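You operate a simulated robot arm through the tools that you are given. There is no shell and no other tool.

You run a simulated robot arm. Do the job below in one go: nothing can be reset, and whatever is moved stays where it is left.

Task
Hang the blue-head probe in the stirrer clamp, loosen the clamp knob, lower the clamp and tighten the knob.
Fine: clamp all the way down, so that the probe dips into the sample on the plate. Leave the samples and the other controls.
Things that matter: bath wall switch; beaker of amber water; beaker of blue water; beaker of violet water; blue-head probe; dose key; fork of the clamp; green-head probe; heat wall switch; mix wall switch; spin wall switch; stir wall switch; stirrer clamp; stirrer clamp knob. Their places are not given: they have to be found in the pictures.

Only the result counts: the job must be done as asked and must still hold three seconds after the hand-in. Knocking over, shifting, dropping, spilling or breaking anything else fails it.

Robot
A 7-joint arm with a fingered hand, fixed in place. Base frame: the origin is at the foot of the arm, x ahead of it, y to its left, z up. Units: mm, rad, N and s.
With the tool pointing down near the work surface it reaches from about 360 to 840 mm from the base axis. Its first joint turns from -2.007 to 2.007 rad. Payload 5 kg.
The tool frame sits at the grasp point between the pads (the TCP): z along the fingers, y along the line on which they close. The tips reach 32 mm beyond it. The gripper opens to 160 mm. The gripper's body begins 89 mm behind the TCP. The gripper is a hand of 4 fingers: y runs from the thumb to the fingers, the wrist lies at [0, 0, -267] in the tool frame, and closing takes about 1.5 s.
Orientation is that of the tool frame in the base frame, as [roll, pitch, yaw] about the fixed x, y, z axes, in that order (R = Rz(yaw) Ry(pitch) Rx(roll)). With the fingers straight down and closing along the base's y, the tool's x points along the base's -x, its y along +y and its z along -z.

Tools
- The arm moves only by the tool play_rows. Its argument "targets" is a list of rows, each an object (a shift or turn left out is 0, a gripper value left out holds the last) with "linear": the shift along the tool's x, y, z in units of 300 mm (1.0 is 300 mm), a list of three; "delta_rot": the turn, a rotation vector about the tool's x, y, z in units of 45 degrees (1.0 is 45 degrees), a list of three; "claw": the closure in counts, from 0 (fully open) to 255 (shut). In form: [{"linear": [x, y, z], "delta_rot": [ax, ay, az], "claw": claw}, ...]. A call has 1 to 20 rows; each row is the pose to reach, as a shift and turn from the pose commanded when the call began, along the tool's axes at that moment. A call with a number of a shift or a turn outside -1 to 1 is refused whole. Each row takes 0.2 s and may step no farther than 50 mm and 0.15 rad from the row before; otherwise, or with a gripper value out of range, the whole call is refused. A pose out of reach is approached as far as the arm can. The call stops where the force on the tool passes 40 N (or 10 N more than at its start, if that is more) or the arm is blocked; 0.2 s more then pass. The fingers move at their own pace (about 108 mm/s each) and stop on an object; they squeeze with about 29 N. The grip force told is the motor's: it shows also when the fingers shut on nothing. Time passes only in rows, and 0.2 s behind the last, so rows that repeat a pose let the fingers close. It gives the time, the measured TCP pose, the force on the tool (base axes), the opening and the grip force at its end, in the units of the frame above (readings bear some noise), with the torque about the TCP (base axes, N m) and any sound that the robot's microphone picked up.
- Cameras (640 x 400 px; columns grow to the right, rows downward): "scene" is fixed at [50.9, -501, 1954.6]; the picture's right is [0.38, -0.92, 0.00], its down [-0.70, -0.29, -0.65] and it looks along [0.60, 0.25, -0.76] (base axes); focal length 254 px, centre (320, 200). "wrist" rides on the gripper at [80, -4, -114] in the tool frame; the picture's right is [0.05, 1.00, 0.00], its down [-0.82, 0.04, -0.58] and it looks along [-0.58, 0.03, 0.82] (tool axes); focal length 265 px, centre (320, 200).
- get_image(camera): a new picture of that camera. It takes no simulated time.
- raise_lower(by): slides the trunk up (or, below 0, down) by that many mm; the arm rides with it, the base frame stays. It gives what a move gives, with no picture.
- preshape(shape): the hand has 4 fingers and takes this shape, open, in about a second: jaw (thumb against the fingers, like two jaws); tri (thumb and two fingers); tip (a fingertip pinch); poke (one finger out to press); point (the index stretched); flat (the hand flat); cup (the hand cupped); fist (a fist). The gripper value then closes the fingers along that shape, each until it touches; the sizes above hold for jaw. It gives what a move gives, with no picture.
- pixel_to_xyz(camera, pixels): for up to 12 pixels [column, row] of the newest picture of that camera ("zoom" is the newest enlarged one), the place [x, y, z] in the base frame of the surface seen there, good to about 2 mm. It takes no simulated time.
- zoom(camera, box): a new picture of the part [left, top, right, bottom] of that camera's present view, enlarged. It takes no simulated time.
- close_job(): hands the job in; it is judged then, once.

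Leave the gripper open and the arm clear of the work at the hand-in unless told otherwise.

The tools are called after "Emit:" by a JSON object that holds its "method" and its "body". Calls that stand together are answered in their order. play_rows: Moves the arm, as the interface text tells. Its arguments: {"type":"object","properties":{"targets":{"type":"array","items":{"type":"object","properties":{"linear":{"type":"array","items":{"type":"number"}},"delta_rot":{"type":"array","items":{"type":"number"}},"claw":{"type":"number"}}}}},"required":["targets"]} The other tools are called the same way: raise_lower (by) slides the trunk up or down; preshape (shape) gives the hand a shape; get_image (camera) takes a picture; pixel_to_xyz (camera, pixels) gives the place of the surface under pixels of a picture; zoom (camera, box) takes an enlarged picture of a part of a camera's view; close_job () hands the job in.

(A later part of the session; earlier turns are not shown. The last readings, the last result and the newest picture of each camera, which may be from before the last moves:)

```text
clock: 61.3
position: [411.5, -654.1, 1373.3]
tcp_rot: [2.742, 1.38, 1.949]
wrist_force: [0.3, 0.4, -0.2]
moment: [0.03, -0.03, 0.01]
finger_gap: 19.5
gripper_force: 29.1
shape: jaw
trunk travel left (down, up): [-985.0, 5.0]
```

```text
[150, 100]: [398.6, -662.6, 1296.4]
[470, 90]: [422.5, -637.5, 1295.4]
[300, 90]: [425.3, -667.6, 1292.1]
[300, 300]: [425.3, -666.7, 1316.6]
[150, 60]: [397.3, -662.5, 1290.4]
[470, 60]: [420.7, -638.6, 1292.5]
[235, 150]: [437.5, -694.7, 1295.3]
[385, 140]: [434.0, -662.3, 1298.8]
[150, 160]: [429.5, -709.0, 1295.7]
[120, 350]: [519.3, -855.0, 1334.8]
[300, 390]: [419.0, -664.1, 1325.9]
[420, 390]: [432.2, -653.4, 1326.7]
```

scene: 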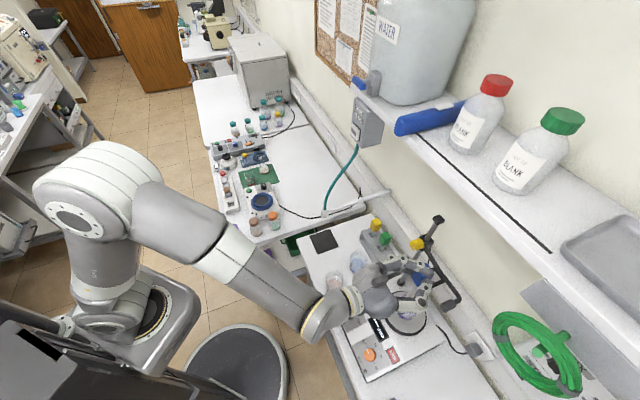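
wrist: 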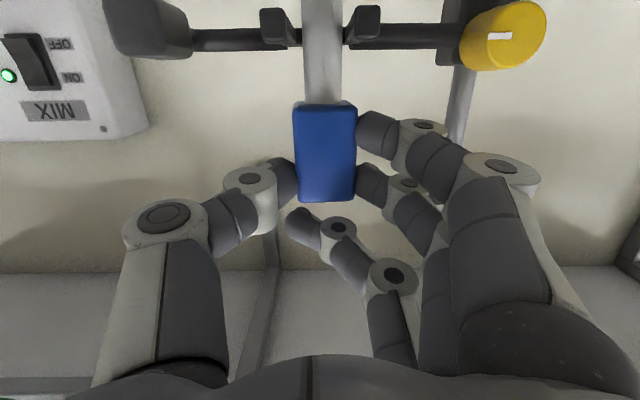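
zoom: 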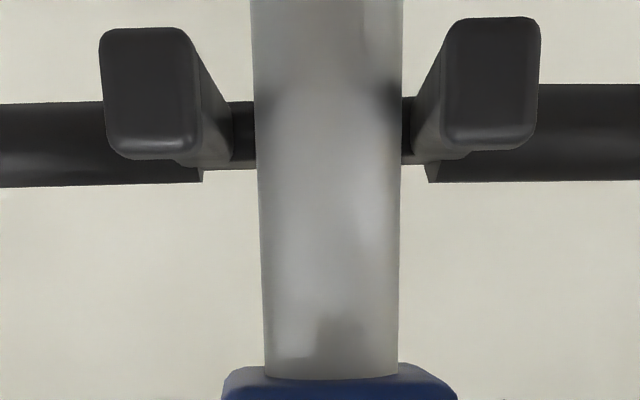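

Centred within about 0.8 mm. I lower 25 mm (with a 0.8 mm correction), slowly.

Emit:
{"method": "play_rows", "body": {"targets": [{"linear": [0.0163, -0.0018, 0.0029]}, {"linear": [0.0327, -0.0036, 0.0058]}, {"linear": [0.049, -0.0055, 0.0087]}, {"linear": [0.0654, -0.0073, 0.0116]}, {"linear": [0.0817, -0.0091, 0.0145]}, {"linear": [0.0817, -0.0091, 0.0145]}]}}

Emit:
{"method": "zoom", "body": {"camera": "wrist", "box": [220, 0, 420, 130]}}

Emit:
{"method": "zoom", "body": {"camera": "scene", "box": [380, 210, 480, 300]}}

```text
clock: 62.7
position: [411.2, -655.8, 1348.7]
tcp_rot: [2.746, 1.379, 1.95]
wrist_force: [0.0, -0.1, -1.0]
moment: [0.04, 0.0, 0.02]
finger_gap: 19.1
gripper_force: 29.2
shape: jaw
trunk travel left (down, up): [-985.0, 5.0]
```

```text
3.08 times, centred on (320, 65) of wrist
```

zoom: 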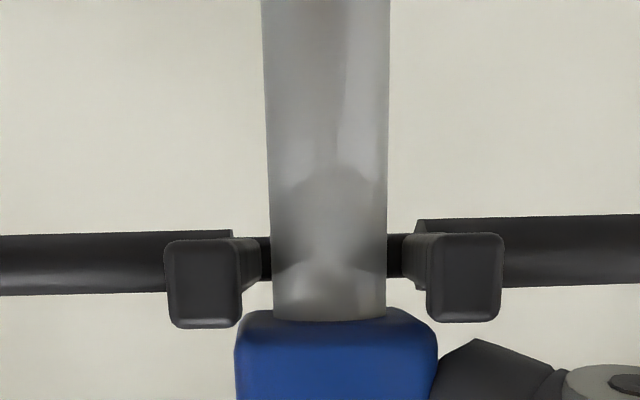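

```text
4.44 times, centred on (430, 255) of scene
```

zoom: 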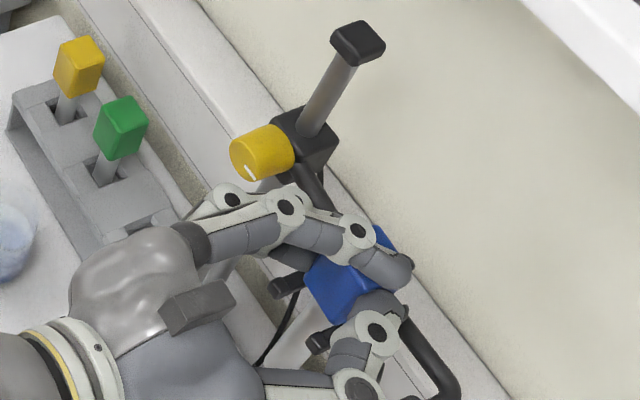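

The head's front edge is now behind the lips. I lower 3 mm and read the force.

Emit:
{"method": "play_rows", "body": {"targets": [{"linear": [0.0049, -0.0004, 0.0009]}, {"linear": [0.0098, -0.0008, 0.0017]}, {"linear": [0.0098, -0.0008, 0.0017]}]}}

```text
clock: 63.5
position: [412.4, -656.0, 1346.6]
tcp_rot: [2.742, 1.379, 1.948]
wrist_force: [0.6, 0.6, -0.4]
moment: [0.02, 0.03, 0.0]
finger_gap: 19.3
gripper_force: 29.2
shape: jaw
trunk travel left (down, up): [-985.0, 5.0]
```

No contact yet (force ≈ weight only). Another 2 mm.

Emit:
{"method": "play_rows", "body": {"targets": [{"linear": [0.0033, -0.0003, 0.0006]}, {"linear": [0.0066, -0.0005, 0.0012]}, {"linear": [0.0066, -0.0005, 0.0012]}]}}

```text
clock: 64.3
position: [411.4, -654.8, 1345.4]
tcp_rot: [2.743, 1.38, 1.946]
wrist_force: [-0.7, -0.4, 2.3]
moment: [-0.06, -0.03, 0.01]
finger_gap: 19.4
gripper_force: 28.9
shape: jaw
trunk travel left (down, up): [-985.0, 5.0]
```

Force rose by about 3 N: the head has reached the prongs. I look once more before opening.

Emit:
{"method": "zoom", "body": {"camera": "wrist", "box": [220, 0, 420, 130]}}

```text
3.08 times, centred on (320, 65) of wrist
```

zoom: 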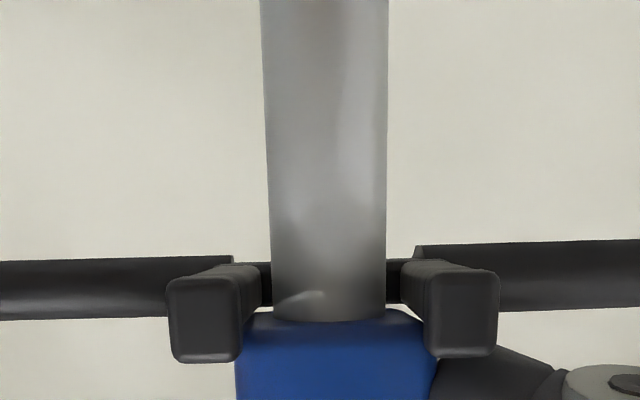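

The head is seated between the lips on both prongs. I open the fingers gently to a gap of about 45 mm.

Emit:
{"method": "play_rows", "body": {"targets": [{"claw": 240}, {"claw": 230}, {"claw": 220}, {"claw": 210}, {"claw": 200}, {"claw": 192}, {"claw": 185}, {"claw": 185}, {"claw": 185}]}}

Emit:
{"method": "get_image", "body": {"camera": "wrist"}}

Emit:
{"method": "zoom", "body": {"camera": "scene", "box": [380, 210, 480, 300]}}

```text
clock: 66.3
position: [412.1, -655.2, 1344.6]
tcp_rot: [2.743, 1.379, 1.95]
wrist_force: [0.1, 0.4, -0.3]
moment: [-0.01, 0.0, 0.02]
finger_gap: 43.6
gripper_force: 0.1
shape: jaw
trunk travel left (down, up): [-985.0, 5.0]
```

```text
taken
```

wrist: 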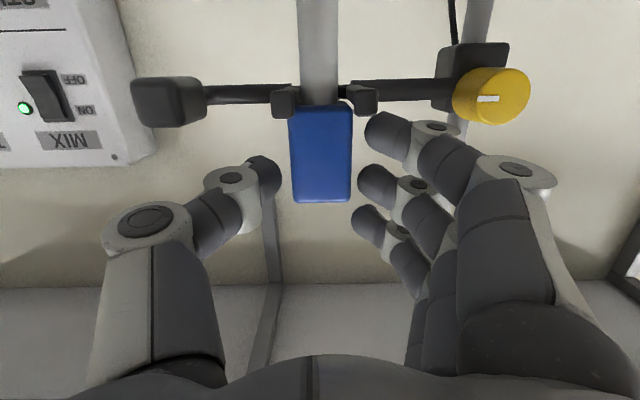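

```text
4.44 times, centred on (430, 255) of scene
```

zoom: 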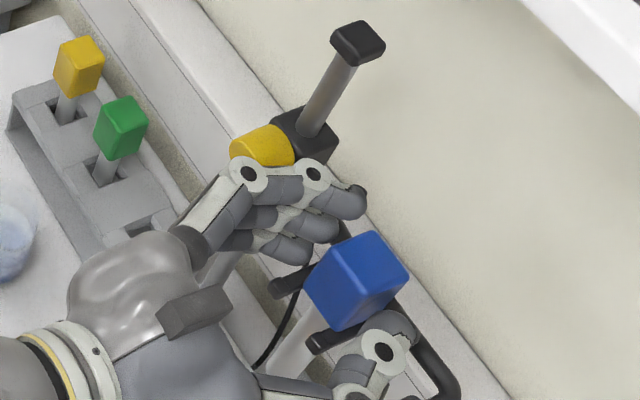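

The probe hangs on the fork; the hand is free of it. I withdraw straight back along the hand's axis by 110 mm.

Emit:
{"method": "play_rows", "body": {"targets": [{"linear": [0, 0, -0.04]}, {"linear": [0, 0, -0.09]}, {"linear": [0, 0, -0.16]}, {"linear": [0, 0, -0.26]}, {"linear": [0, 0, -0.367]}, {"linear": [0, 0, -0.367]}]}}

Emit:
{"method": "get_image", "body": {"camera": "wrist"}}

Emit:
{"method": "get_image", "body": {"camera": "scene"}}

```text
clock: 67.7
position: [334.6, -579.0, 1361.9]
tcp_rot: [2.745, 1.379, 1.952]
wrist_force: [0.2, -0.4, -0.2]
moment: [-0.02, -0.02, -0.03]
finger_gap: 43.3
gripper_force: 0.1
shape: jaw
trunk travel left (down, up): [-985.0, 5.0]
```

```text
taken
```

wrist: 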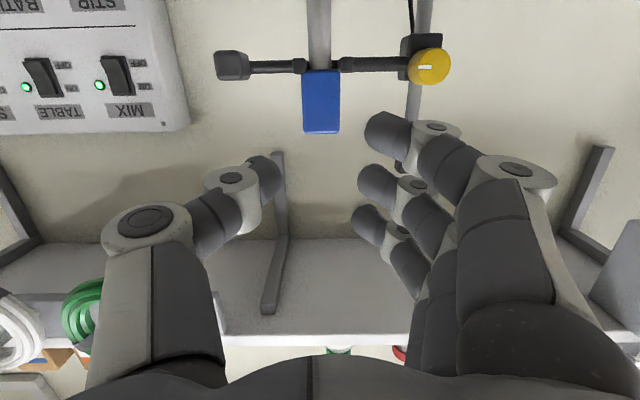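

```text
taken
```

scene: 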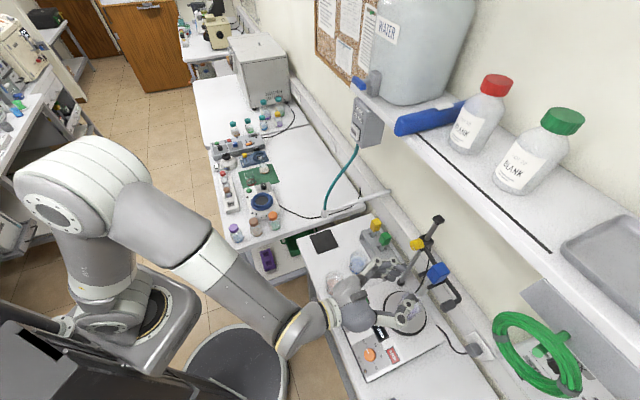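

The probe hangs by itself. Now the knob: I zoom in to find its exact centre and size.

Emit:
{"method": "zoom", "body": {"camera": "wrist", "box": [380, 20, 480, 100]}}

Emit:
{"method": "pixel_to_xyz", "body": {"camera": "zoom", "pixels": [[320, 190], [230, 190], [420, 190], [320, 260], [320, 150], [300, 175], [270, 200], [360, 200], [200, 110], [450, 220], [320, 300], [190, 260]]}}

```text
5.00 times, centred on (430, 60) of wrist
```

zoom: 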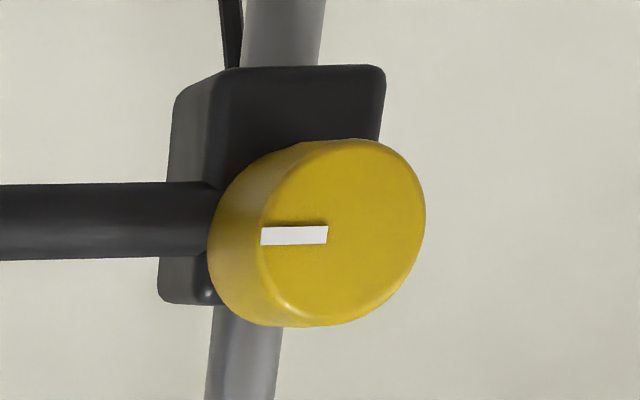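

```text
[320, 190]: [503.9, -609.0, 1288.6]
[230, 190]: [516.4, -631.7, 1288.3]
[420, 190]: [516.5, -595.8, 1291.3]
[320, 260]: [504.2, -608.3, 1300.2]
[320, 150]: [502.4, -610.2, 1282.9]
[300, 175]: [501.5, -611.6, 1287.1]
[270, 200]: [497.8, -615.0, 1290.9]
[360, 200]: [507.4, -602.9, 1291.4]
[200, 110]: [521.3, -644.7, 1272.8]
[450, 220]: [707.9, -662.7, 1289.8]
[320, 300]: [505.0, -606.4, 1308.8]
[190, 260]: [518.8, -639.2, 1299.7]
```

Knob: centre u≈−70, z≈1297, radius ≈16, face at w≈786; the white mark points to −u (3 o'clock seen from the front). I level the hand (tool axis horizontal) and place it 100 mm in front of the knob with the gap at ≈58 mm.

Emit:
{"method": "play_rows", "body": {"targets": [{"linear": [0.0545, 0.0818, 0.037], "delta_rot": [-0.0024, -0.0562, -0.0238], "claw": 163}, {"linear": [0.109, 0.1635, 0.0745], "delta_rot": [-0.0048, -0.1124, -0.0476]}, {"linear": [0.1635, 0.245, 0.112], "delta_rot": [-0.0072, -0.1686, -0.0714]}, {"linear": [0.218, 0.327, 0.149], "delta_rot": [-0.0096, -0.2248, -0.0952]}, {"linear": [0.218, 0.327, 0.149], "delta_rot": [-0.0096, -0.2248, -0.0952]}]}}

Emit:
{"method": "get_image", "body": {"camera": "wrist"}}

Emit:
{"method": "get_image", "body": {"camera": "scene"}}

```text
clock: 68.9
position: [431.0, -530.8, 1299.2]
tcp_rot: [0.173, 1.57, -0.612]
wrist_force: [-0.4, 0.0, 0.0]
moment: [-0.01, -0.04, 0.06]
finger_gap: 56.9
gripper_force: 0.0
shape: jaw
trunk travel left (down, up): [-985.0, 5.0]
```

```text
taken
```

wrist: 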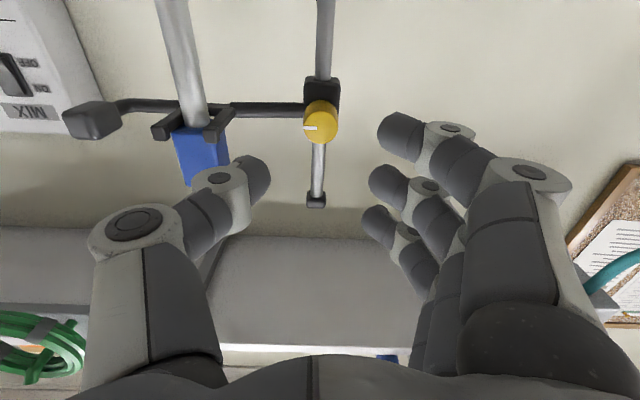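

```text
taken
```

scene: 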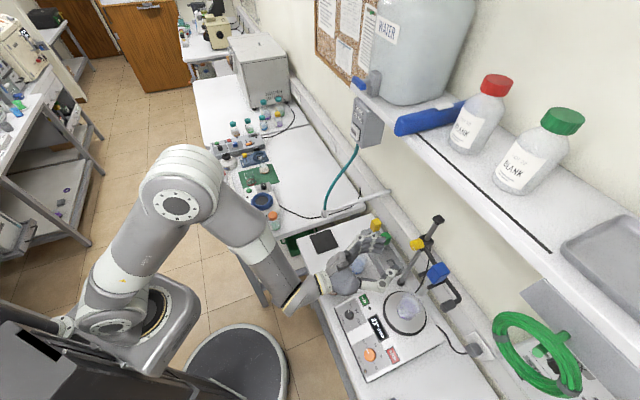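

I check the knob's place from this viewpoint: face centre ≈(321,123).

Emit:
{"method": "zoom", "body": {"camera": "wrist", "box": [270, 70, 370, 150]}}

Emit:
{"method": "pixel_to_xyz", "body": {"camera": "zoom", "pixels": [[320, 270], [250, 270], [390, 270], [320, 200], [320, 330], [270, 290], [300, 250], [340, 250], [280, 160], [360, 160], [230, 200], [410, 240]]}}

```text
5.00 times, centred on (320, 110) of wrist
```

zoom: 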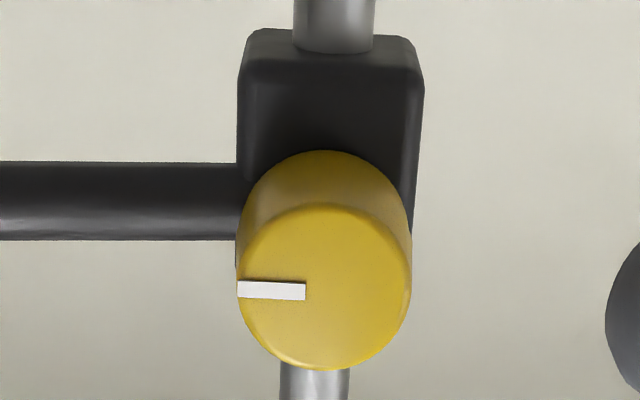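

```text
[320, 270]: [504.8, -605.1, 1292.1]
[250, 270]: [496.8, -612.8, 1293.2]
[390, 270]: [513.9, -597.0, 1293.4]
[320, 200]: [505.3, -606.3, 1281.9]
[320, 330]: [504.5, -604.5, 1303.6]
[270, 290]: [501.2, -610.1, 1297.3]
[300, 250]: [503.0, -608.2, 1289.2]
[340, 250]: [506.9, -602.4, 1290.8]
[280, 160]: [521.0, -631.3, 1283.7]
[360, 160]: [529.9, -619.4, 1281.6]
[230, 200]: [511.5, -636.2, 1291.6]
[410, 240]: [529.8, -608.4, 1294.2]
```

Knob axis ≈ u −70.2, z ≈1296, face w≈785, radius ≈15. I advance 90 mm so that the fingertips surround the knob without reaching the bar behind it.

Emit:
{"method": "play_rows", "body": {"targets": [{"linear": [0.003, 0.0005, 0.08]}, {"linear": [0.006, 0.001, 0.16]}, {"linear": [0.009, 0.0013, 0.24]}, {"linear": [0.0107, 0.0013, 0.3]}, {"linear": [0.0107, 0.0013, 0.3]}]}}

Emit:
{"method": "get_image", "body": {"camera": "wrist"}}

Emit:
{"method": "zoom", "body": {"camera": "scene", "box": [350, 200, 470, 300]}}

```text
clock: 70.1
position: [495.8, -592.0, 1296.6]
tcp_rot: [1.073, 1.569, 0.285]
wrist_force: [-0.3, -0.1, -0.3]
moment: [0.0, 0.01, -0.01]
finger_gap: 57.3
gripper_force: 0.0
shape: jaw
trunk travel left (down, up): [-985.0, 5.0]
```

```text
taken
```

wrist: 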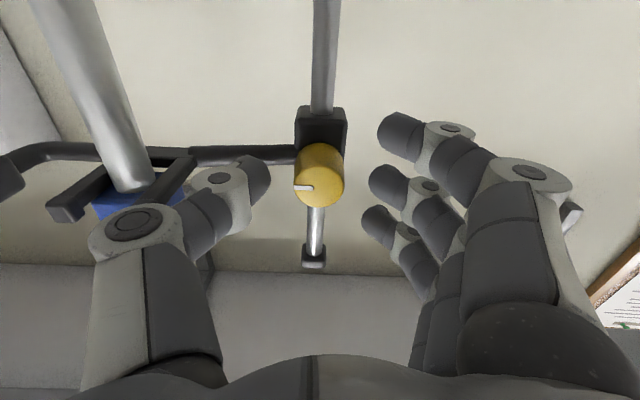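

```text
4.00 times, centred on (410, 250) of scene
```

zoom: 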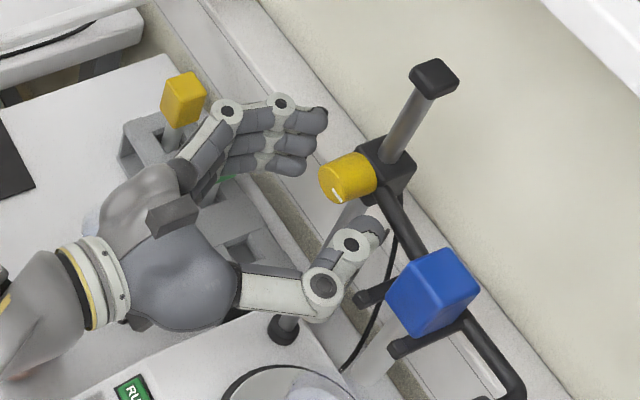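

The knob sits between thumb and middle finger. I close on it.

Emit:
{"method": "play_rows", "body": {"targets": [{"claw": 180}, {"claw": 200}, {"claw": 220}, {"claw": 240}, {"claw": 255}, {"claw": 255}, {"claw": 255}, {"claw": 255}, {"claw": 255}]}}

Emit:
{"method": "get_image", "body": {"camera": "wrist"}}

Emit:
{"method": "zoom", "body": {"camera": "scene", "box": [350, 200, 470, 300]}}

```text
clock: 72.1
position: [492.3, -595.8, 1294.2]
tcp_rot: [1.46, 1.57, 0.669]
wrist_force: [-7.7, -10.1, -0.7]
moment: [0.05, -0.01, -0.05]
finger_gap: 8.4
gripper_force: 28.4
shape: jaw
trunk travel left (down, up): [-985.0, 5.0]
```

```text
taken
```

wrist: 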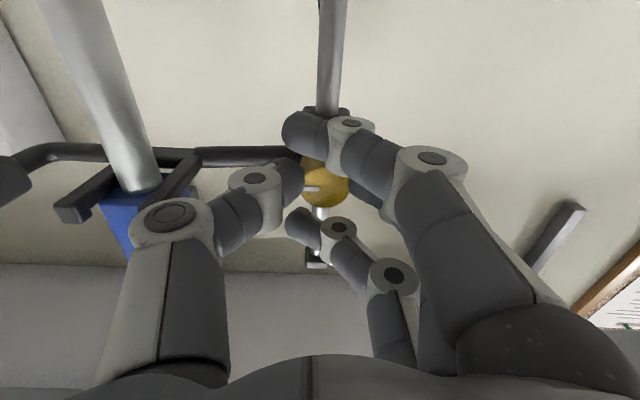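

```text
4.00 times, centred on (410, 250) of scene
```

zoom: 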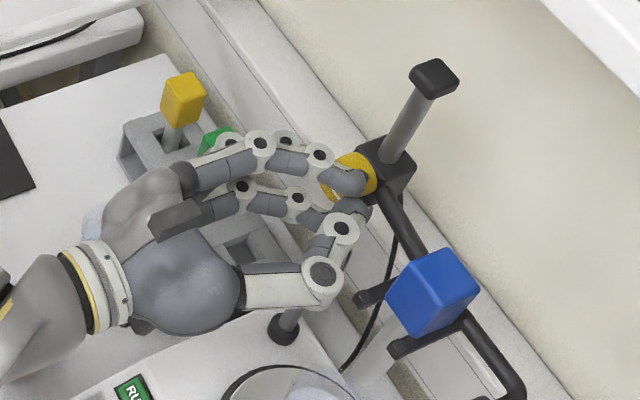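

Gripped; a side force of ~12 N along −u shows I'm slightly off-centre. I shift the hand 2 mm that way to relieve it.

Emit:
{"method": "play_rows", "body": {"targets": [{"linear": [0, -0.0033, 0]}, {"linear": [0, -0.0067, 0]}, {"linear": [0, -0.0067, 0]}]}}

```text
clock: 72.9
position: [492.8, -595.0, 1295.4]
tcp_rot: [1.776, 1.568, 0.989]
wrist_force: [-6.9, -8.1, -2.5]
moment: [0.06, 0.02, -0.04]
finger_gap: 8.4
gripper_force: 29.0
shape: jaw
trunk travel left (down, up): [-985.0, 5.0]
```

The remaining side force comes from the grip itself. I now turn the knob counter-clockwise (seen from the front): −45° about the tool axis.

Emit:
{"method": "play_rows", "body": {"targets": [{"delta_rot": [0, 0, -0.125]}, {"delta_rot": [0, 0, -0.25]}, {"delta_rot": [0, 0, -0.375]}, {"delta_rot": [0, 0, -0.5]}, {"delta_rot": [0, 0, -0.625]}, {"delta_rot": [0, 0, -0.75]}, {"delta_rot": [0, 0, -0.875]}, {"delta_rot": [0, 0, -1.0]}, {"delta_rot": [0, 0, -1.0]}]}}

Emit:
{"method": "get_image", "body": {"camera": "wrist"}}

Emit:
{"method": "zoom", "body": {"camera": "scene", "box": [350, 200, 470, 300]}}

```text
clock: 74.9
position: [492.3, -596.5, 1294.6]
tcp_rot: [-1.572, 0.786, -2.358]
wrist_force: [-9.3, -8.8, 1.1]
moment: [0.04, 0.06, -0.13]
finger_gap: 8.5
gripper_force: 29.1
shape: jaw
trunk travel left (down, up): [-985.0, 5.0]
```

```text
taken
```

wrist: 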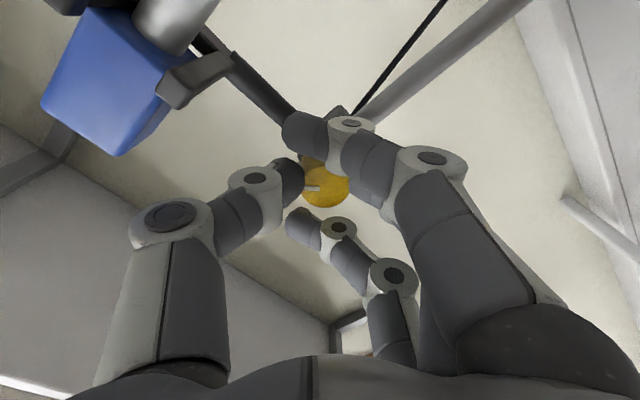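

```text
4.00 times, centred on (410, 250) of scene
```

zoom: 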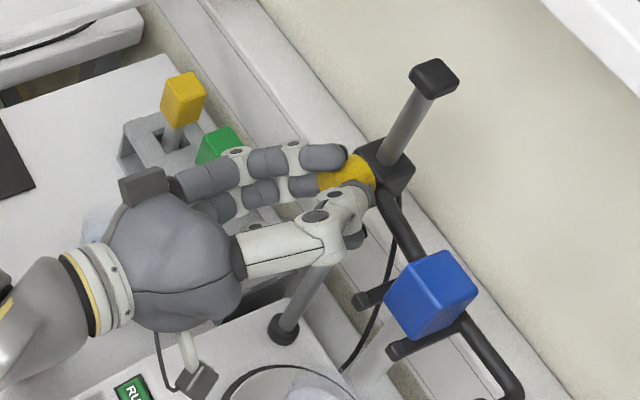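

The knob turned with the hand (the mark keeps its place in the hand's view). I turn another −45°.

Emit:
{"method": "play_rows", "body": {"targets": [{"delta_rot": [0, 0, -0.125]}, {"delta_rot": [0, 0, -0.25]}, {"delta_rot": [0, 0, -0.375]}, {"delta_rot": [0, 0, -0.5]}, {"delta_rot": [0, 0, -0.625]}, {"delta_rot": [0, 0, -0.75]}, {"delta_rot": [0, 0, -0.875]}, {"delta_rot": [0, 0, -1.0]}, {"delta_rot": [0, 0, -1.0]}]}}

Emit:
{"method": "get_image", "body": {"camera": "wrist"}}

Emit:
{"method": "zoom", "body": {"camera": "scene", "box": [350, 200, 470, 300]}}

```text
clock: 76.9
position: [493.6, -596.5, 1295.2]
tcp_rot: [-1.57, 0.0, -2.356]
wrist_force: [-6.7, -6.7, 1.7]
moment: [0.14, 0.19, -0.2]
finger_gap: 7.3
gripper_force: 28.7
shape: jaw
trunk travel left (down, up): [-985.0, 5.0]
```

```text
taken
```

wrist: 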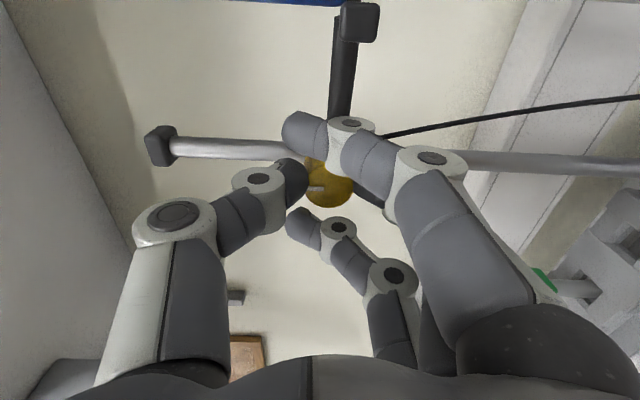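

```text
4.00 times, centred on (410, 250) of scene
```

zoom: 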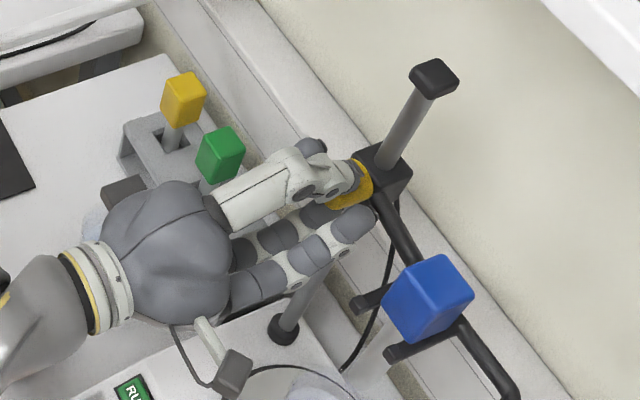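

The clamp may have sunk slightly (prong tip from zoom (362,298) to (358,303)). I measure points on the fork and boss.

Emit:
{"method": "pixel_to_xyz", "body": {"camera": "zoom", "pixels": [[362, 303], [395, 352], [430, 275], [440, 310], [400, 165], [375, 290], [410, 340], [460, 340]]}}

```text
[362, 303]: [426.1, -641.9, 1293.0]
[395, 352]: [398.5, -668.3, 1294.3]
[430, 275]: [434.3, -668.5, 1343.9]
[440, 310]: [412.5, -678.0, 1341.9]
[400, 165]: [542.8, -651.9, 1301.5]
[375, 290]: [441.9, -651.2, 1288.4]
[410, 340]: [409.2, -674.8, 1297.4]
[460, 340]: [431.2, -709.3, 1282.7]
```

The clamp has sunk by about 6 mm, so the knob is loose and the clamp now rests on my grip. Still holding the knob, I move 20 mm down slowly (tool +y is down now) and read the force.

Emit:
{"method": "play_rows", "body": {"targets": [{"linear": [0, 0.0167, 0]}, {"linear": [0, 0.0333, 0]}, {"linear": [0, 0.05, 0]}, {"linear": [0, 0.0667, 0]}, {"linear": [0, 0.0667, 0]}]}}

Emit:
{"method": "zoom", "body": {"camera": "scene", "box": [350, 200, 470, 300]}}

Emit:
{"method": "pixel_to_xyz", "body": {"camera": "zoom", "pixels": [[358, 313], [391, 360], [425, 285], [398, 172], [405, 355]]}}

```text
clock: 78.1
position: [492.1, -595.2, 1274.4]
tcp_rot: [-1.572, 0.001, -2.356]
wrist_force: [-6.9, -4.9, -1.2]
moment: [0.19, 0.23, -0.18]
finger_gap: 7.5
gripper_force: 29.3
shape: jaw
trunk travel left (down, up): [-985.0, 5.0]
```

```text
4.00 times, centred on (410, 250) of scene
```

zoom: 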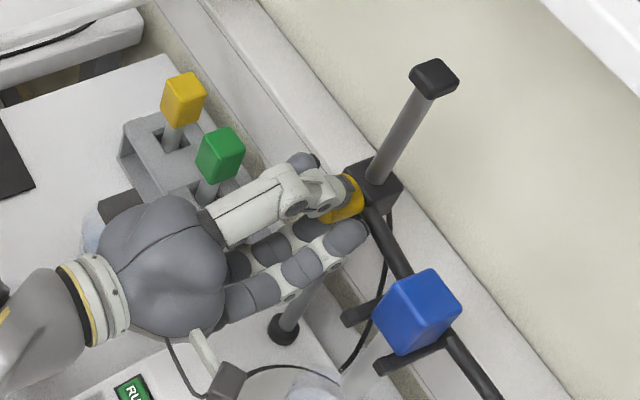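

```text
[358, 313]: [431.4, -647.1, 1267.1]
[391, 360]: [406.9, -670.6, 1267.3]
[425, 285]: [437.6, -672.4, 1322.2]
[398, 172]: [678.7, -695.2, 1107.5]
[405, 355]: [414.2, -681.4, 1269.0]
```

The clamp follows the hand easily (fork now ≈1268). Before going further I check the beaker's place under the probe.

Emit:
{"method": "zoom", "body": {"camera": "scene", "box": [365, 250, 465, 345]}}

Emit:
{"method": "get_image", "body": {"camera": "wrist"}}

```text
4.21 times, centred on (415, 298) of scene
```

zoom: 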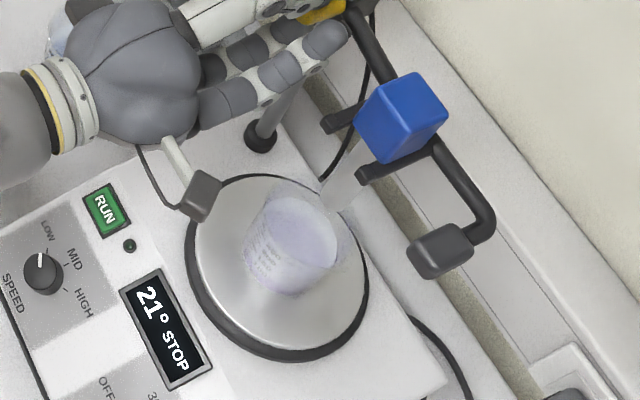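

```text
taken
```

wrist: 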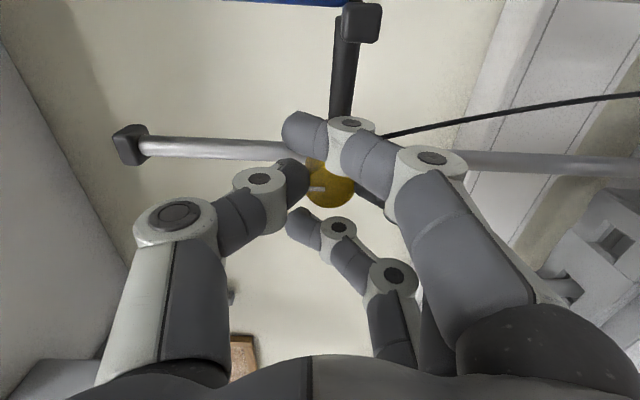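

I query points on the plate and around the beaker's base and rim.

Emit:
{"method": "pixel_to_xyz", "body": {"camera": "zoom", "pixels": [[200, 260], [355, 300], [260, 190], [285, 345], [240, 280], [335, 280], [285, 298], [250, 240], [300, 215], [340, 235], [300, 245], [270, 270]]}}

Emit:
{"method": "zoom", "body": {"camera": "scene", "box": [390, 285, 430, 325]}}

```text
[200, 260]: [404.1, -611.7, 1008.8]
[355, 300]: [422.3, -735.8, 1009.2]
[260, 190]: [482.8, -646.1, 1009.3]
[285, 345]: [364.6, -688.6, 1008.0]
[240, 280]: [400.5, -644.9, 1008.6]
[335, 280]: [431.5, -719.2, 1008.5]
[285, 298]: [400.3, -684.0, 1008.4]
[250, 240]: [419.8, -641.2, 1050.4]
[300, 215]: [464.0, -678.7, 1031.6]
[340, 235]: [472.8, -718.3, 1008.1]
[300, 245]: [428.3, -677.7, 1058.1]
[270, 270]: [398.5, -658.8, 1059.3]
```

```text
10.00 times, centred on (410, 305) of scene
```

zoom: 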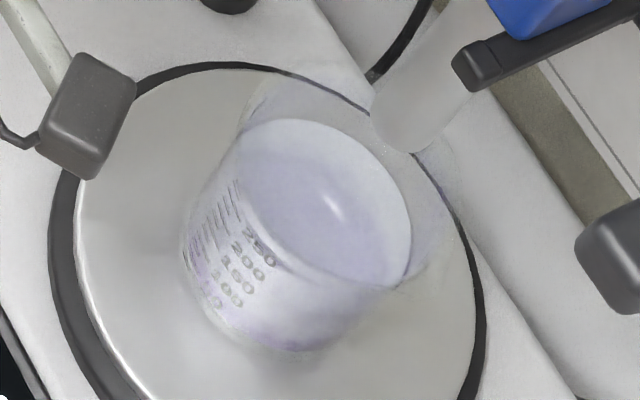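

I query the liquid surface's edges in this close view to get the beaker's centre.

Emit:
{"method": "pixel_to_xyz", "body": {"camera": "zoom", "pixels": [[325, 200], [250, 180], [320, 128], [403, 230], [330, 270], [280, 230], [380, 180], [300, 150], [200, 240], [285, 340], [370, 290], [405, 110]]}}

```text
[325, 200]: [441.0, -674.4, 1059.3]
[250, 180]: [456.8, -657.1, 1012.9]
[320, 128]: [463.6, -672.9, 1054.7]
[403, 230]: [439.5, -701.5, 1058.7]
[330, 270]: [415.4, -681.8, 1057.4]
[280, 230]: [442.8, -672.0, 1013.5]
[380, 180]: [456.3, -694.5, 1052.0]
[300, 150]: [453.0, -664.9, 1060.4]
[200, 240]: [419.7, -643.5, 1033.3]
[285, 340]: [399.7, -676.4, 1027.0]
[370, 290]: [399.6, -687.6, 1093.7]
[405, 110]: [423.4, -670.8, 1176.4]
```

The beaker's centre is about u −167, w 789, inner radius ≈30, rim ≈1094, liquid ≈1058; the shaft at about u −170, w 783 will enter it safely. I continue lowering 60 mm with the knob held.

Emit:
{"method": "play_rows", "body": {"targets": [{"linear": [0, 0.0333, 0]}, {"linear": [0, 0.0667, 0]}, {"linear": [0, 0.1, 0]}, {"linear": [0, 0.1333, 0]}, {"linear": [0, 0.1667, 0]}, {"linear": [0, 0.2, 0]}, {"linear": [0, 0.2, 0]}]}}

Emit:
{"method": "zoom", "body": {"camera": "scene", "box": [350, 220, 470, 320]}}

```text
clock: 79.7
position: [494.3, -597.0, 1213.7]
tcp_rot: [-1.571, -0.001, -2.357]
wrist_force: [-7.3, -1.4, -2.3]
moment: [0.23, 0.34, -0.12]
finger_gap: 7.5
gripper_force: 28.7
shape: jaw
trunk travel left (down, up): [-985.0, 5.0]
```

```text
4.00 times, centred on (410, 270) of scene
```

zoom: 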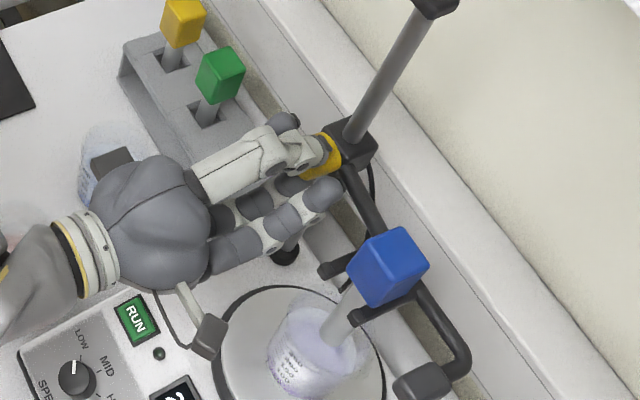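

The tip is about at rim level now. I zoom to make sure it goes inside the beaker.

Emit:
{"method": "zoom", "body": {"camera": "scene", "box": [395, 270, 445, 325]}}

Emit:
{"method": "pixel_to_xyz", "body": {"camera": "zoom", "pixels": [[300, 150], [320, 100], [300, 200], [280, 180], [340, 180], [330, 220], [400, 40], [260, 120], [380, 120], [220, 200], [360, 250], [300, 260]]}}

```text
7.27 times, centred on (420, 298) of scene
```

zoom: 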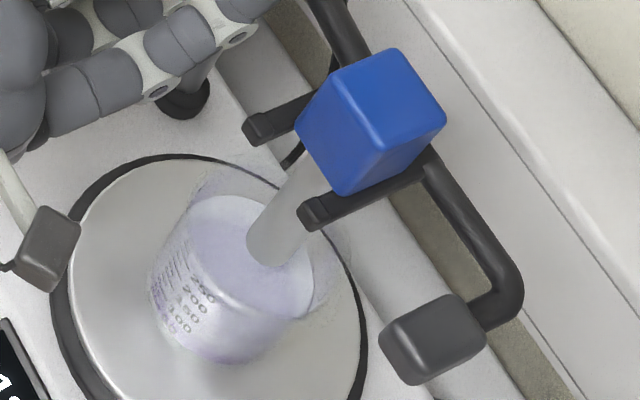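

```text
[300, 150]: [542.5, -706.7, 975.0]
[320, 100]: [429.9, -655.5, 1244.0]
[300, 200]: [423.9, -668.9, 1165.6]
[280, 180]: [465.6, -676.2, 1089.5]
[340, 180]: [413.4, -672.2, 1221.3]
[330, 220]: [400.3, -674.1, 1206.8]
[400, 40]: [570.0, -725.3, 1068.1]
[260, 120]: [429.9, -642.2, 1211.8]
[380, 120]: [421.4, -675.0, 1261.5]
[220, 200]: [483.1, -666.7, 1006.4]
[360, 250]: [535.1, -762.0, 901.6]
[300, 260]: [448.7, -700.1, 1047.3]
```

The tip is over the liquid, well inside the rim. I lower 40 mm more.

Emit:
{"method": "play_rows", "body": {"targets": [{"linear": [0, 0.0222, 0]}, {"linear": [0, 0.0444, 0]}, {"linear": [0, 0.0667, 0]}, {"linear": [0, 0.0889, 0]}, {"linear": [0, 0.1111, 0]}, {"linear": [0, 0.1333, 0]}, {"linear": [0, 0.1333, 0]}]}}

Emit:
{"method": "zoom", "body": {"camera": "scene", "box": [370, 250, 450, 325]}}

```text
clock: 81.3
position: [492.4, -595.4, 1173.7]
tcp_rot: [-1.571, 0.002, -2.357]
wrist_force: [-5.0, -5.4, -3.2]
moment: [0.25, 0.29, -0.18]
finger_gap: 7.6
gripper_force: 29.1
shape: jaw
trunk travel left (down, up): [-985.0, 5.0]
```

```text
5.33 times, centred on (410, 288) of scene
```

zoom: 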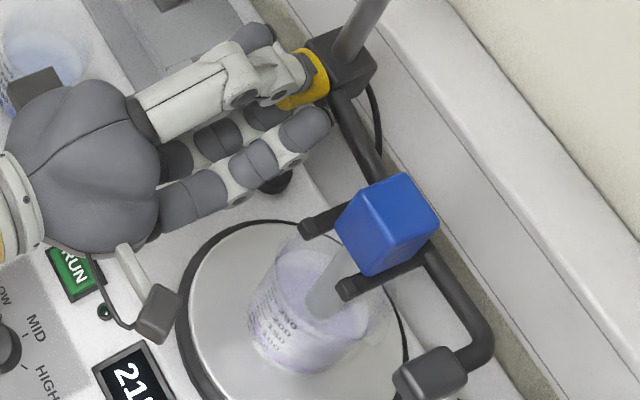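

The probe is entering the sample. I go on in smaller steps, watching for the lower stop.

Emit:
{"method": "play_rows", "body": {"targets": [{"linear": [0, 0.0133, 0]}, {"linear": [0, 0.0267, 0]}, {"linear": [0, 0.04, 0]}, {"linear": [0, 0.05, 0]}, {"linear": [0, 0.05, 0]}]}}

```text
clock: 82.5
position: [491.9, -596.4, 1163.7]
tcp_rot: [-1.566, 0.003, -2.358]
wrist_force: [-3.8, -5.8, 14.2]
moment: [-0.08, -0.05, -0.13]
finger_gap: 8.4
gripper_force: 29.3
shape: jaw
trunk travel left (down, up): [-985.0, 5.0]
```

The force rose to +14 N at knob height ≈1163: a stop. I check the fork's height, the head seat and the tip.

Emit:
{"method": "zoom", "body": {"camera": "scene", "box": [370, 250, 450, 325]}}

Emit:
{"method": "pixel_to_xyz", "body": {"camera": "zoom", "pixels": [[310, 235], [350, 295], [390, 200], [370, 255], [330, 50], [430, 375], [335, 290], [300, 85], [470, 290], [340, 130], [330, 300], [375, 150]]}}

Emit:
{"method": "get_image", "body": {"camera": "wrist"}}

```text
5.33 times, centred on (410, 288) of scene
```

zoom: 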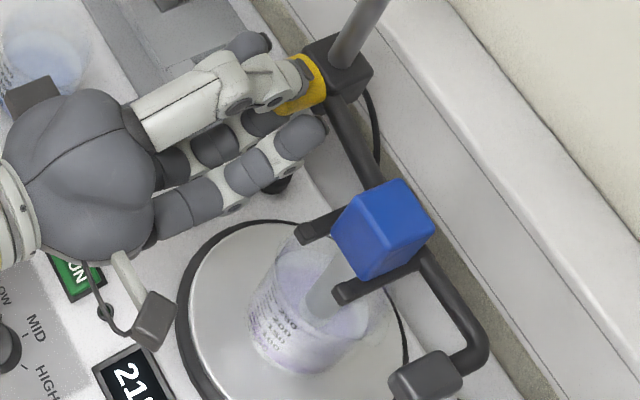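

```text
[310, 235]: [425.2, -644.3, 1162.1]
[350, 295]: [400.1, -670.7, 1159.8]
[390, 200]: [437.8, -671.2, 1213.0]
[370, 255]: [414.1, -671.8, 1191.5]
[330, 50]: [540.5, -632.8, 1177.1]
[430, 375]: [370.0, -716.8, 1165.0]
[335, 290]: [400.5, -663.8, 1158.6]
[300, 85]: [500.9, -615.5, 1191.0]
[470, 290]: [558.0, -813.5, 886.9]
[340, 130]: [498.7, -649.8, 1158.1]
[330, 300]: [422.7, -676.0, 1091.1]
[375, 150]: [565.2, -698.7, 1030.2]
```

```text
taken
```

wrist: 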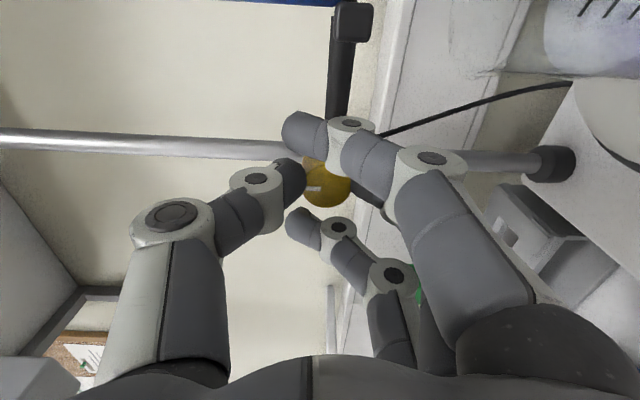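

Fork ≈1161, head still seated on it (top 1213), so it is a clean stop after ≈136 mm. To be sure it's the end, I press 3 mm further and see whether it yields.

Emit:
{"method": "play_rows", "body": {"targets": [{"linear": [0, 0.005, 0]}, {"linear": [0, 0.01, 0]}, {"linear": [0, 0.01, 0]}]}}

Emit:
{"method": "zoom", "body": {"camera": "scene", "box": [370, 250, 450, 325]}}

Emit:
{"method": "pixel_to_xyz", "body": {"camera": "zoom", "pixels": [[310, 235], [350, 295], [390, 200], [370, 255], [330, 50], [430, 375], [335, 290], [340, 130]]}}

```text
clock: 83.3
position: [491.6, -596.0, 1160.7]
tcp_rot: [-1.566, 0.002, -2.358]
wrist_force: [-5.0, -6.2, 21.4]
moment: [-0.21, -0.34, -0.11]
finger_gap: 9.2
gripper_force: 28.9
shape: jaw
trunk travel left (down, up): [-985.0, 5.0]
```

```text
5.33 times, centred on (410, 288) of scene
```

zoom: 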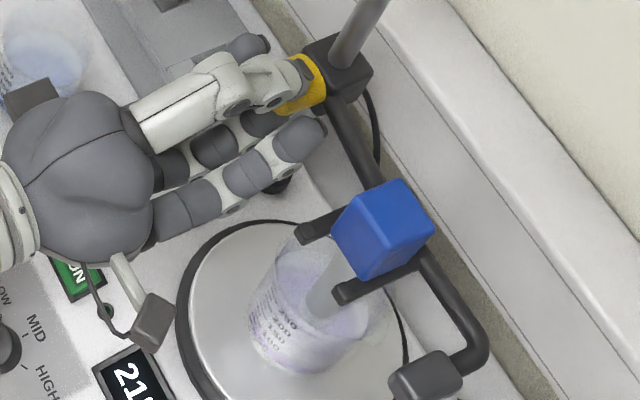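

```text
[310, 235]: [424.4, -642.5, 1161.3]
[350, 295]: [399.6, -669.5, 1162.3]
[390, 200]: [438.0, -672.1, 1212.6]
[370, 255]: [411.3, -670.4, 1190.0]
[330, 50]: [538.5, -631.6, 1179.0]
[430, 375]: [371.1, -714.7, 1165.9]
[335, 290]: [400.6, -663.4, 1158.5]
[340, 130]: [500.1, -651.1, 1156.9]
```

No movement at 21 N: the clamp is at its lower stop. I ease the push a little and turn the knob back clockwise +45° to tighten.

Emit:
{"method": "play_rows", "body": {"targets": [{"linear": [0, -0.01, 0], "delta_rot": [0, 0, 0]}, {"linear": [0, -0.01, 0], "delta_rot": [0, 0, 0.125]}, {"linear": [0, -0.01, 0], "delta_rot": [0, 0, 0.25]}, {"linear": [0, -0.01, 0], "delta_rot": [0, 0, 0.375]}, {"linear": [0, -0.01, 0], "delta_rot": [0, 0, 0.5]}, {"linear": [0, -0.01, 0], "delta_rot": [0, 0, 0.625]}, {"linear": [0, -0.01, 0], "delta_rot": [0, 0, 0.75]}, {"linear": [0, -0.01, 0], "delta_rot": [0, 0, 0.875]}, {"linear": [0, -0.01, 0], "delta_rot": [0, 0, 1.0]}, {"linear": [0, -0.01, 0], "delta_rot": [0, 0, 1.0]}]}}

Emit:
{"method": "get_image", "body": {"camera": "wrist"}}

Emit:
{"method": "zoom", "body": {"camera": "scene", "box": [370, 250, 450, 325]}}

```text
clock: 85.5
position: [492.7, -596.5, 1159.5]
tcp_rot: [-1.574, 0.79, -2.359]
wrist_force: [-11.1, -8.3, -2.4]
moment: [0.08, 0.1, -0.13]
finger_gap: 8.3
gripper_force: 29.1
shape: jaw
trunk travel left (down, up): [-985.0, 5.0]
```

```text
taken
```

wrist: 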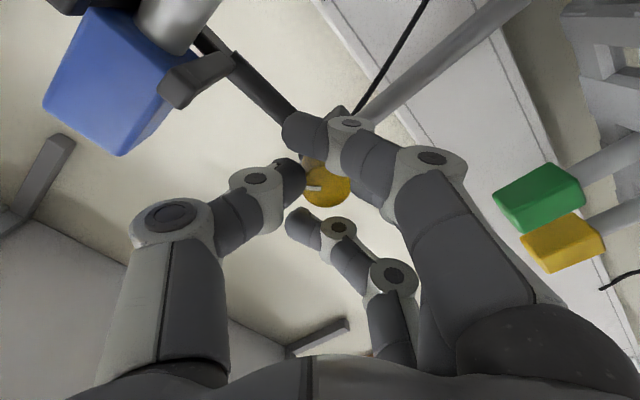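

```text
5.33 times, centred on (410, 288) of scene
```

zoom: 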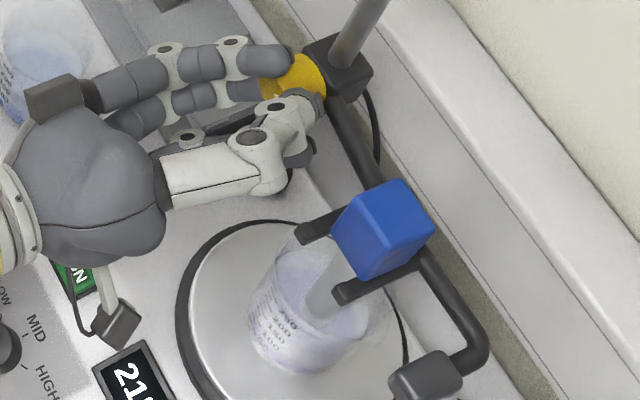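

The knob turns along and the clamp stays at the bottom. Another +45°.

Emit:
{"method": "play_rows", "body": {"targets": [{"delta_rot": [0, 0, 0.125]}, {"delta_rot": [0, 0, 0.25]}, {"delta_rot": [0, 0, 0.375]}, {"delta_rot": [0, 0, 0.5]}, {"delta_rot": [0, 0, 0.625]}, {"delta_rot": [0, 0, 0.75]}, {"delta_rot": [0, 0, 0.875]}, {"delta_rot": [0, 0, 1.0]}, {"delta_rot": [0, 0, 1.0]}]}}

Emit:
{"method": "get_image", "body": {"camera": "wrist"}}

Emit:
{"method": "zoom", "body": {"camera": "scene", "box": [370, 250, 450, 325]}}

```text
clock: 87.5
position: [492.7, -596.9, 1158.0]
tcp_rot: [2.352, 1.568, 1.567]
wrist_force: [-13.0, -3.1, -17.0]
moment: [0.26, 0.28, -0.1]
finger_gap: 8.3
gripper_force: 29.1
shape: jaw
trunk travel left (down, up): [-985.0, 5.0]
```

```text
taken
```

wrist: 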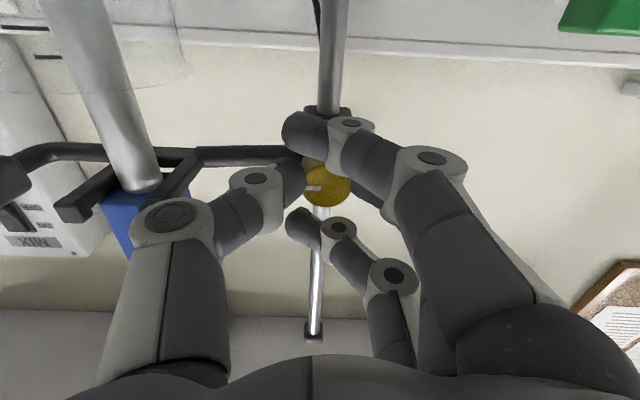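

```text
5.33 times, centred on (410, 288) of scene
```

zoom: 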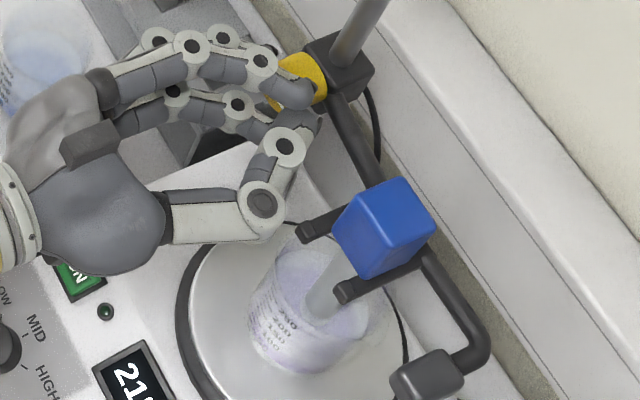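

The knob is back at its original angle (mark in the same place as at the first grip). I ease the vertical force and try to turn about 12° further to make sure it is tight.

Emit:
{"method": "play_rows", "body": {"targets": [{"linear": [0.007, 0, 0], "delta_rot": [0, 0, 0]}, {"linear": [0.013, 0, 0], "delta_rot": [0, 0, 0]}, {"linear": [0.013, 0, 0], "delta_rot": [0, 0, 0.09]}, {"linear": [0.013, 0, 0], "delta_rot": [0, 0, 0.18]}, {"linear": [0.013, 0, 0], "delta_rot": [0, 0, 0.27]}, {"linear": [0.013, 0, 0], "delta_rot": [0, 0, 0.27]}]}}

Emit:
{"method": "get_image", "body": {"camera": "wrist"}}

```text
clock: 88.9
position: [491.8, -597.3, 1157.8]
tcp_rot: [1.549, 1.358, 0.762]
wrist_force: [-9.8, -5.9, 6.7]
moment: [-0.39, 0.19, -0.13]
finger_gap: 8.5
gripper_force: 29.2
shape: jaw
trunk travel left (down, up): [-985.0, 5.0]
```

```text
taken
```

wrist: 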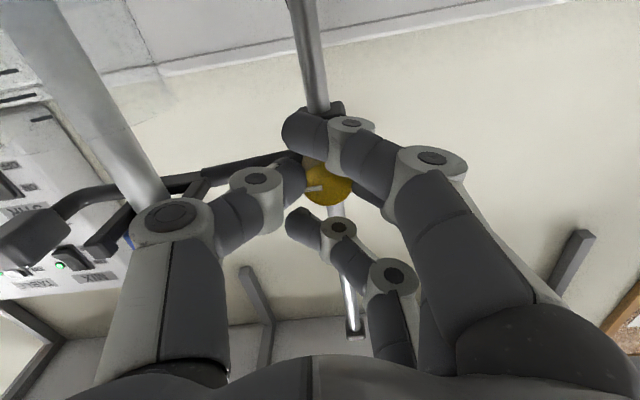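

A resisting torque of ≈0.4 N·m has appeared about the knob axis. I look at the mark closely.

Emit:
{"method": "zoom", "body": {"camera": "wrist", "box": [280, 140, 370, 215]}}

Emit:
{"method": "zoom", "body": {"camera": "scene", "box": [370, 250, 450, 325]}}

```text
5.33 times, centred on (325, 178) of wrist
```

zoom: 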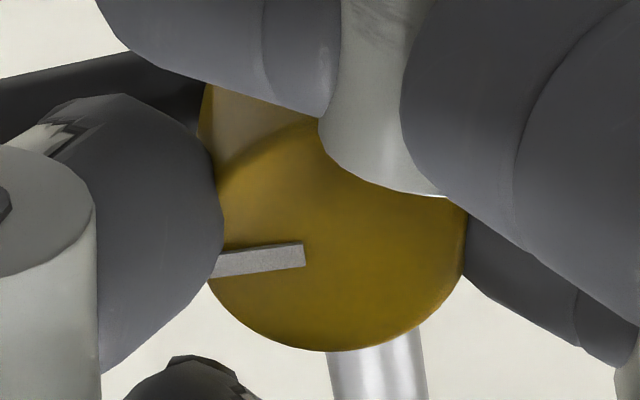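

```text
5.33 times, centred on (410, 288) of scene
```

zoom: 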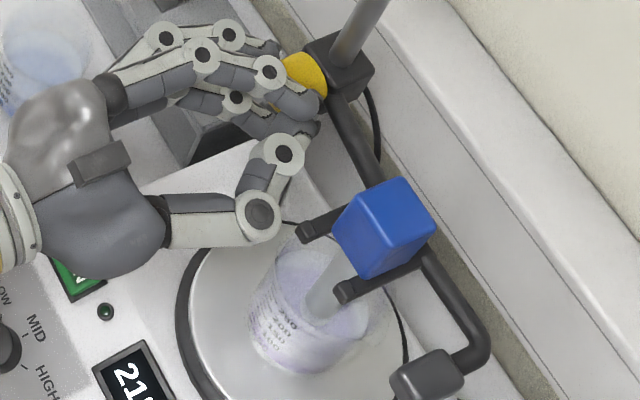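

The knob has reached its stop: the hand turned 12° but the knob only ≈2° (mark now slanted in the hand's view). It is tight. I open the fingers gently to ≈55 mm.

Emit:
{"method": "play_rows", "body": {"targets": [{"claw": 240}, {"claw": 225}, {"claw": 210}, {"claw": 195}, {"claw": 180}, {"claw": 168}, {"claw": 168}, {"claw": 168}]}}

Emit:
{"method": "get_image", "body": {"camera": "wrist"}}

Emit:
{"method": "zoom", "body": {"camera": "scene", "box": [370, 250, 450, 325]}}

```text
clock: 90.7
position: [494.4, -596.0, 1156.8]
tcp_rot: [1.568, 1.358, 0.784]
wrist_force: [0.5, -0.1, 0.7]
moment: [0.01, -0.02, 0.0]
finger_gap: 54.2
gripper_force: 0.1
shape: jaw
trunk travel left (down, up): [-985.0, 5.0]
```

```text
taken
```

wrist: 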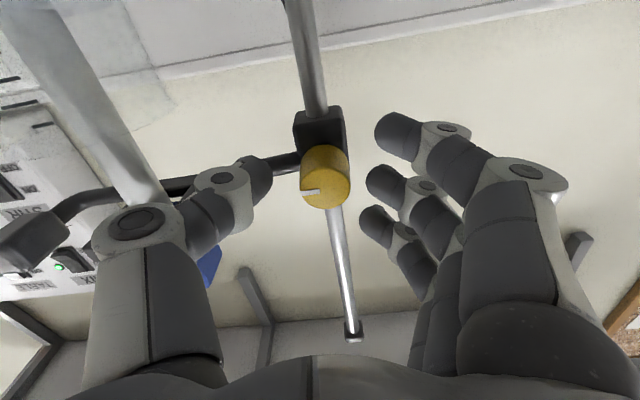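

```text
5.33 times, centred on (410, 288) of scene
```

zoom: 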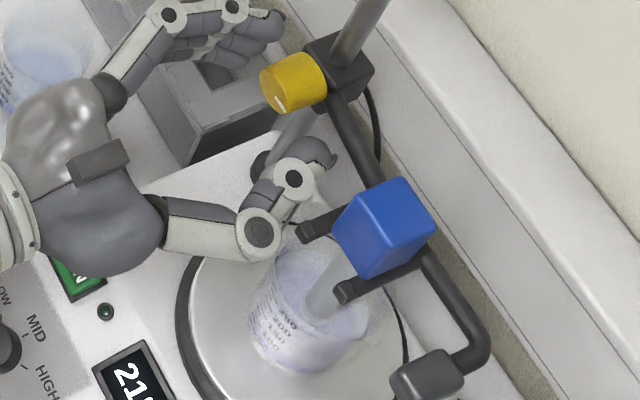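

All forces are zero; the clamp stays down. I bring the fingers in slightly (gap ≈47, away from the prong) and withdraw straight back 100 mm.

Emit:
{"method": "play_rows", "body": {"targets": [{"claw": 180}, {"claw": 180, "linear": [0, 0, -0.02]}, {"linear": [0, 0, -0.08]}, {"linear": [0, 0, -0.16]}, {"linear": [0, 0, -0.25]}, {"linear": [0, 0, -0.34]}, {"linear": [0, 0, -0.34]}]}}

Emit:
{"method": "get_image", "body": {"camera": "wrist"}}

Emit:
{"method": "get_image", "body": {"camera": "scene"}}

```text
clock: 92.3
position: [421.5, -522.6, 1156.1]
tcp_rot: [1.569, 1.36, 0.785]
wrist_force: [0.6, -0.2, -0.7]
moment: [0.01, 0.0, 0.03]
finger_gap: 47.7
gripper_force: 0.1
shape: jaw
trunk travel left (down, up): [-985.0, 5.0]
```

```text
taken
```

wrist: 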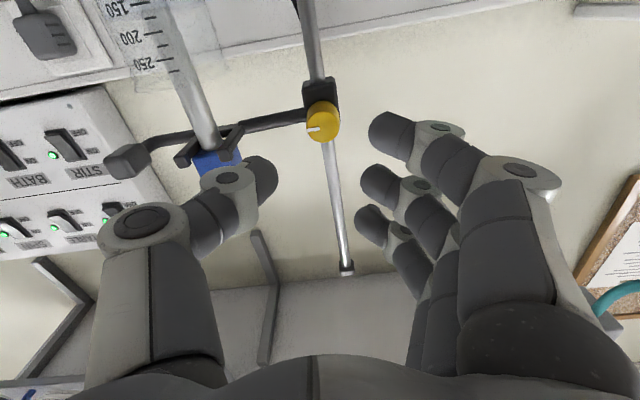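

```text
taken
```

scene: 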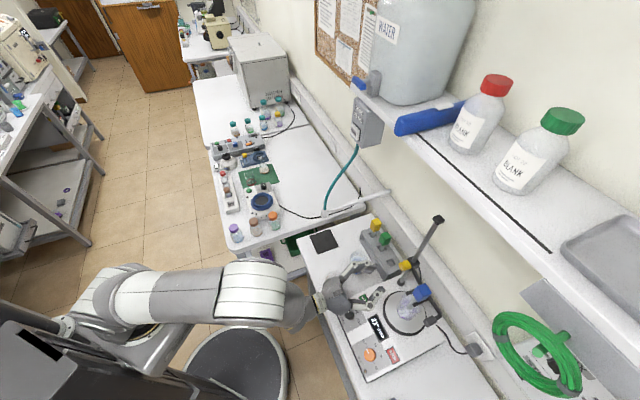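

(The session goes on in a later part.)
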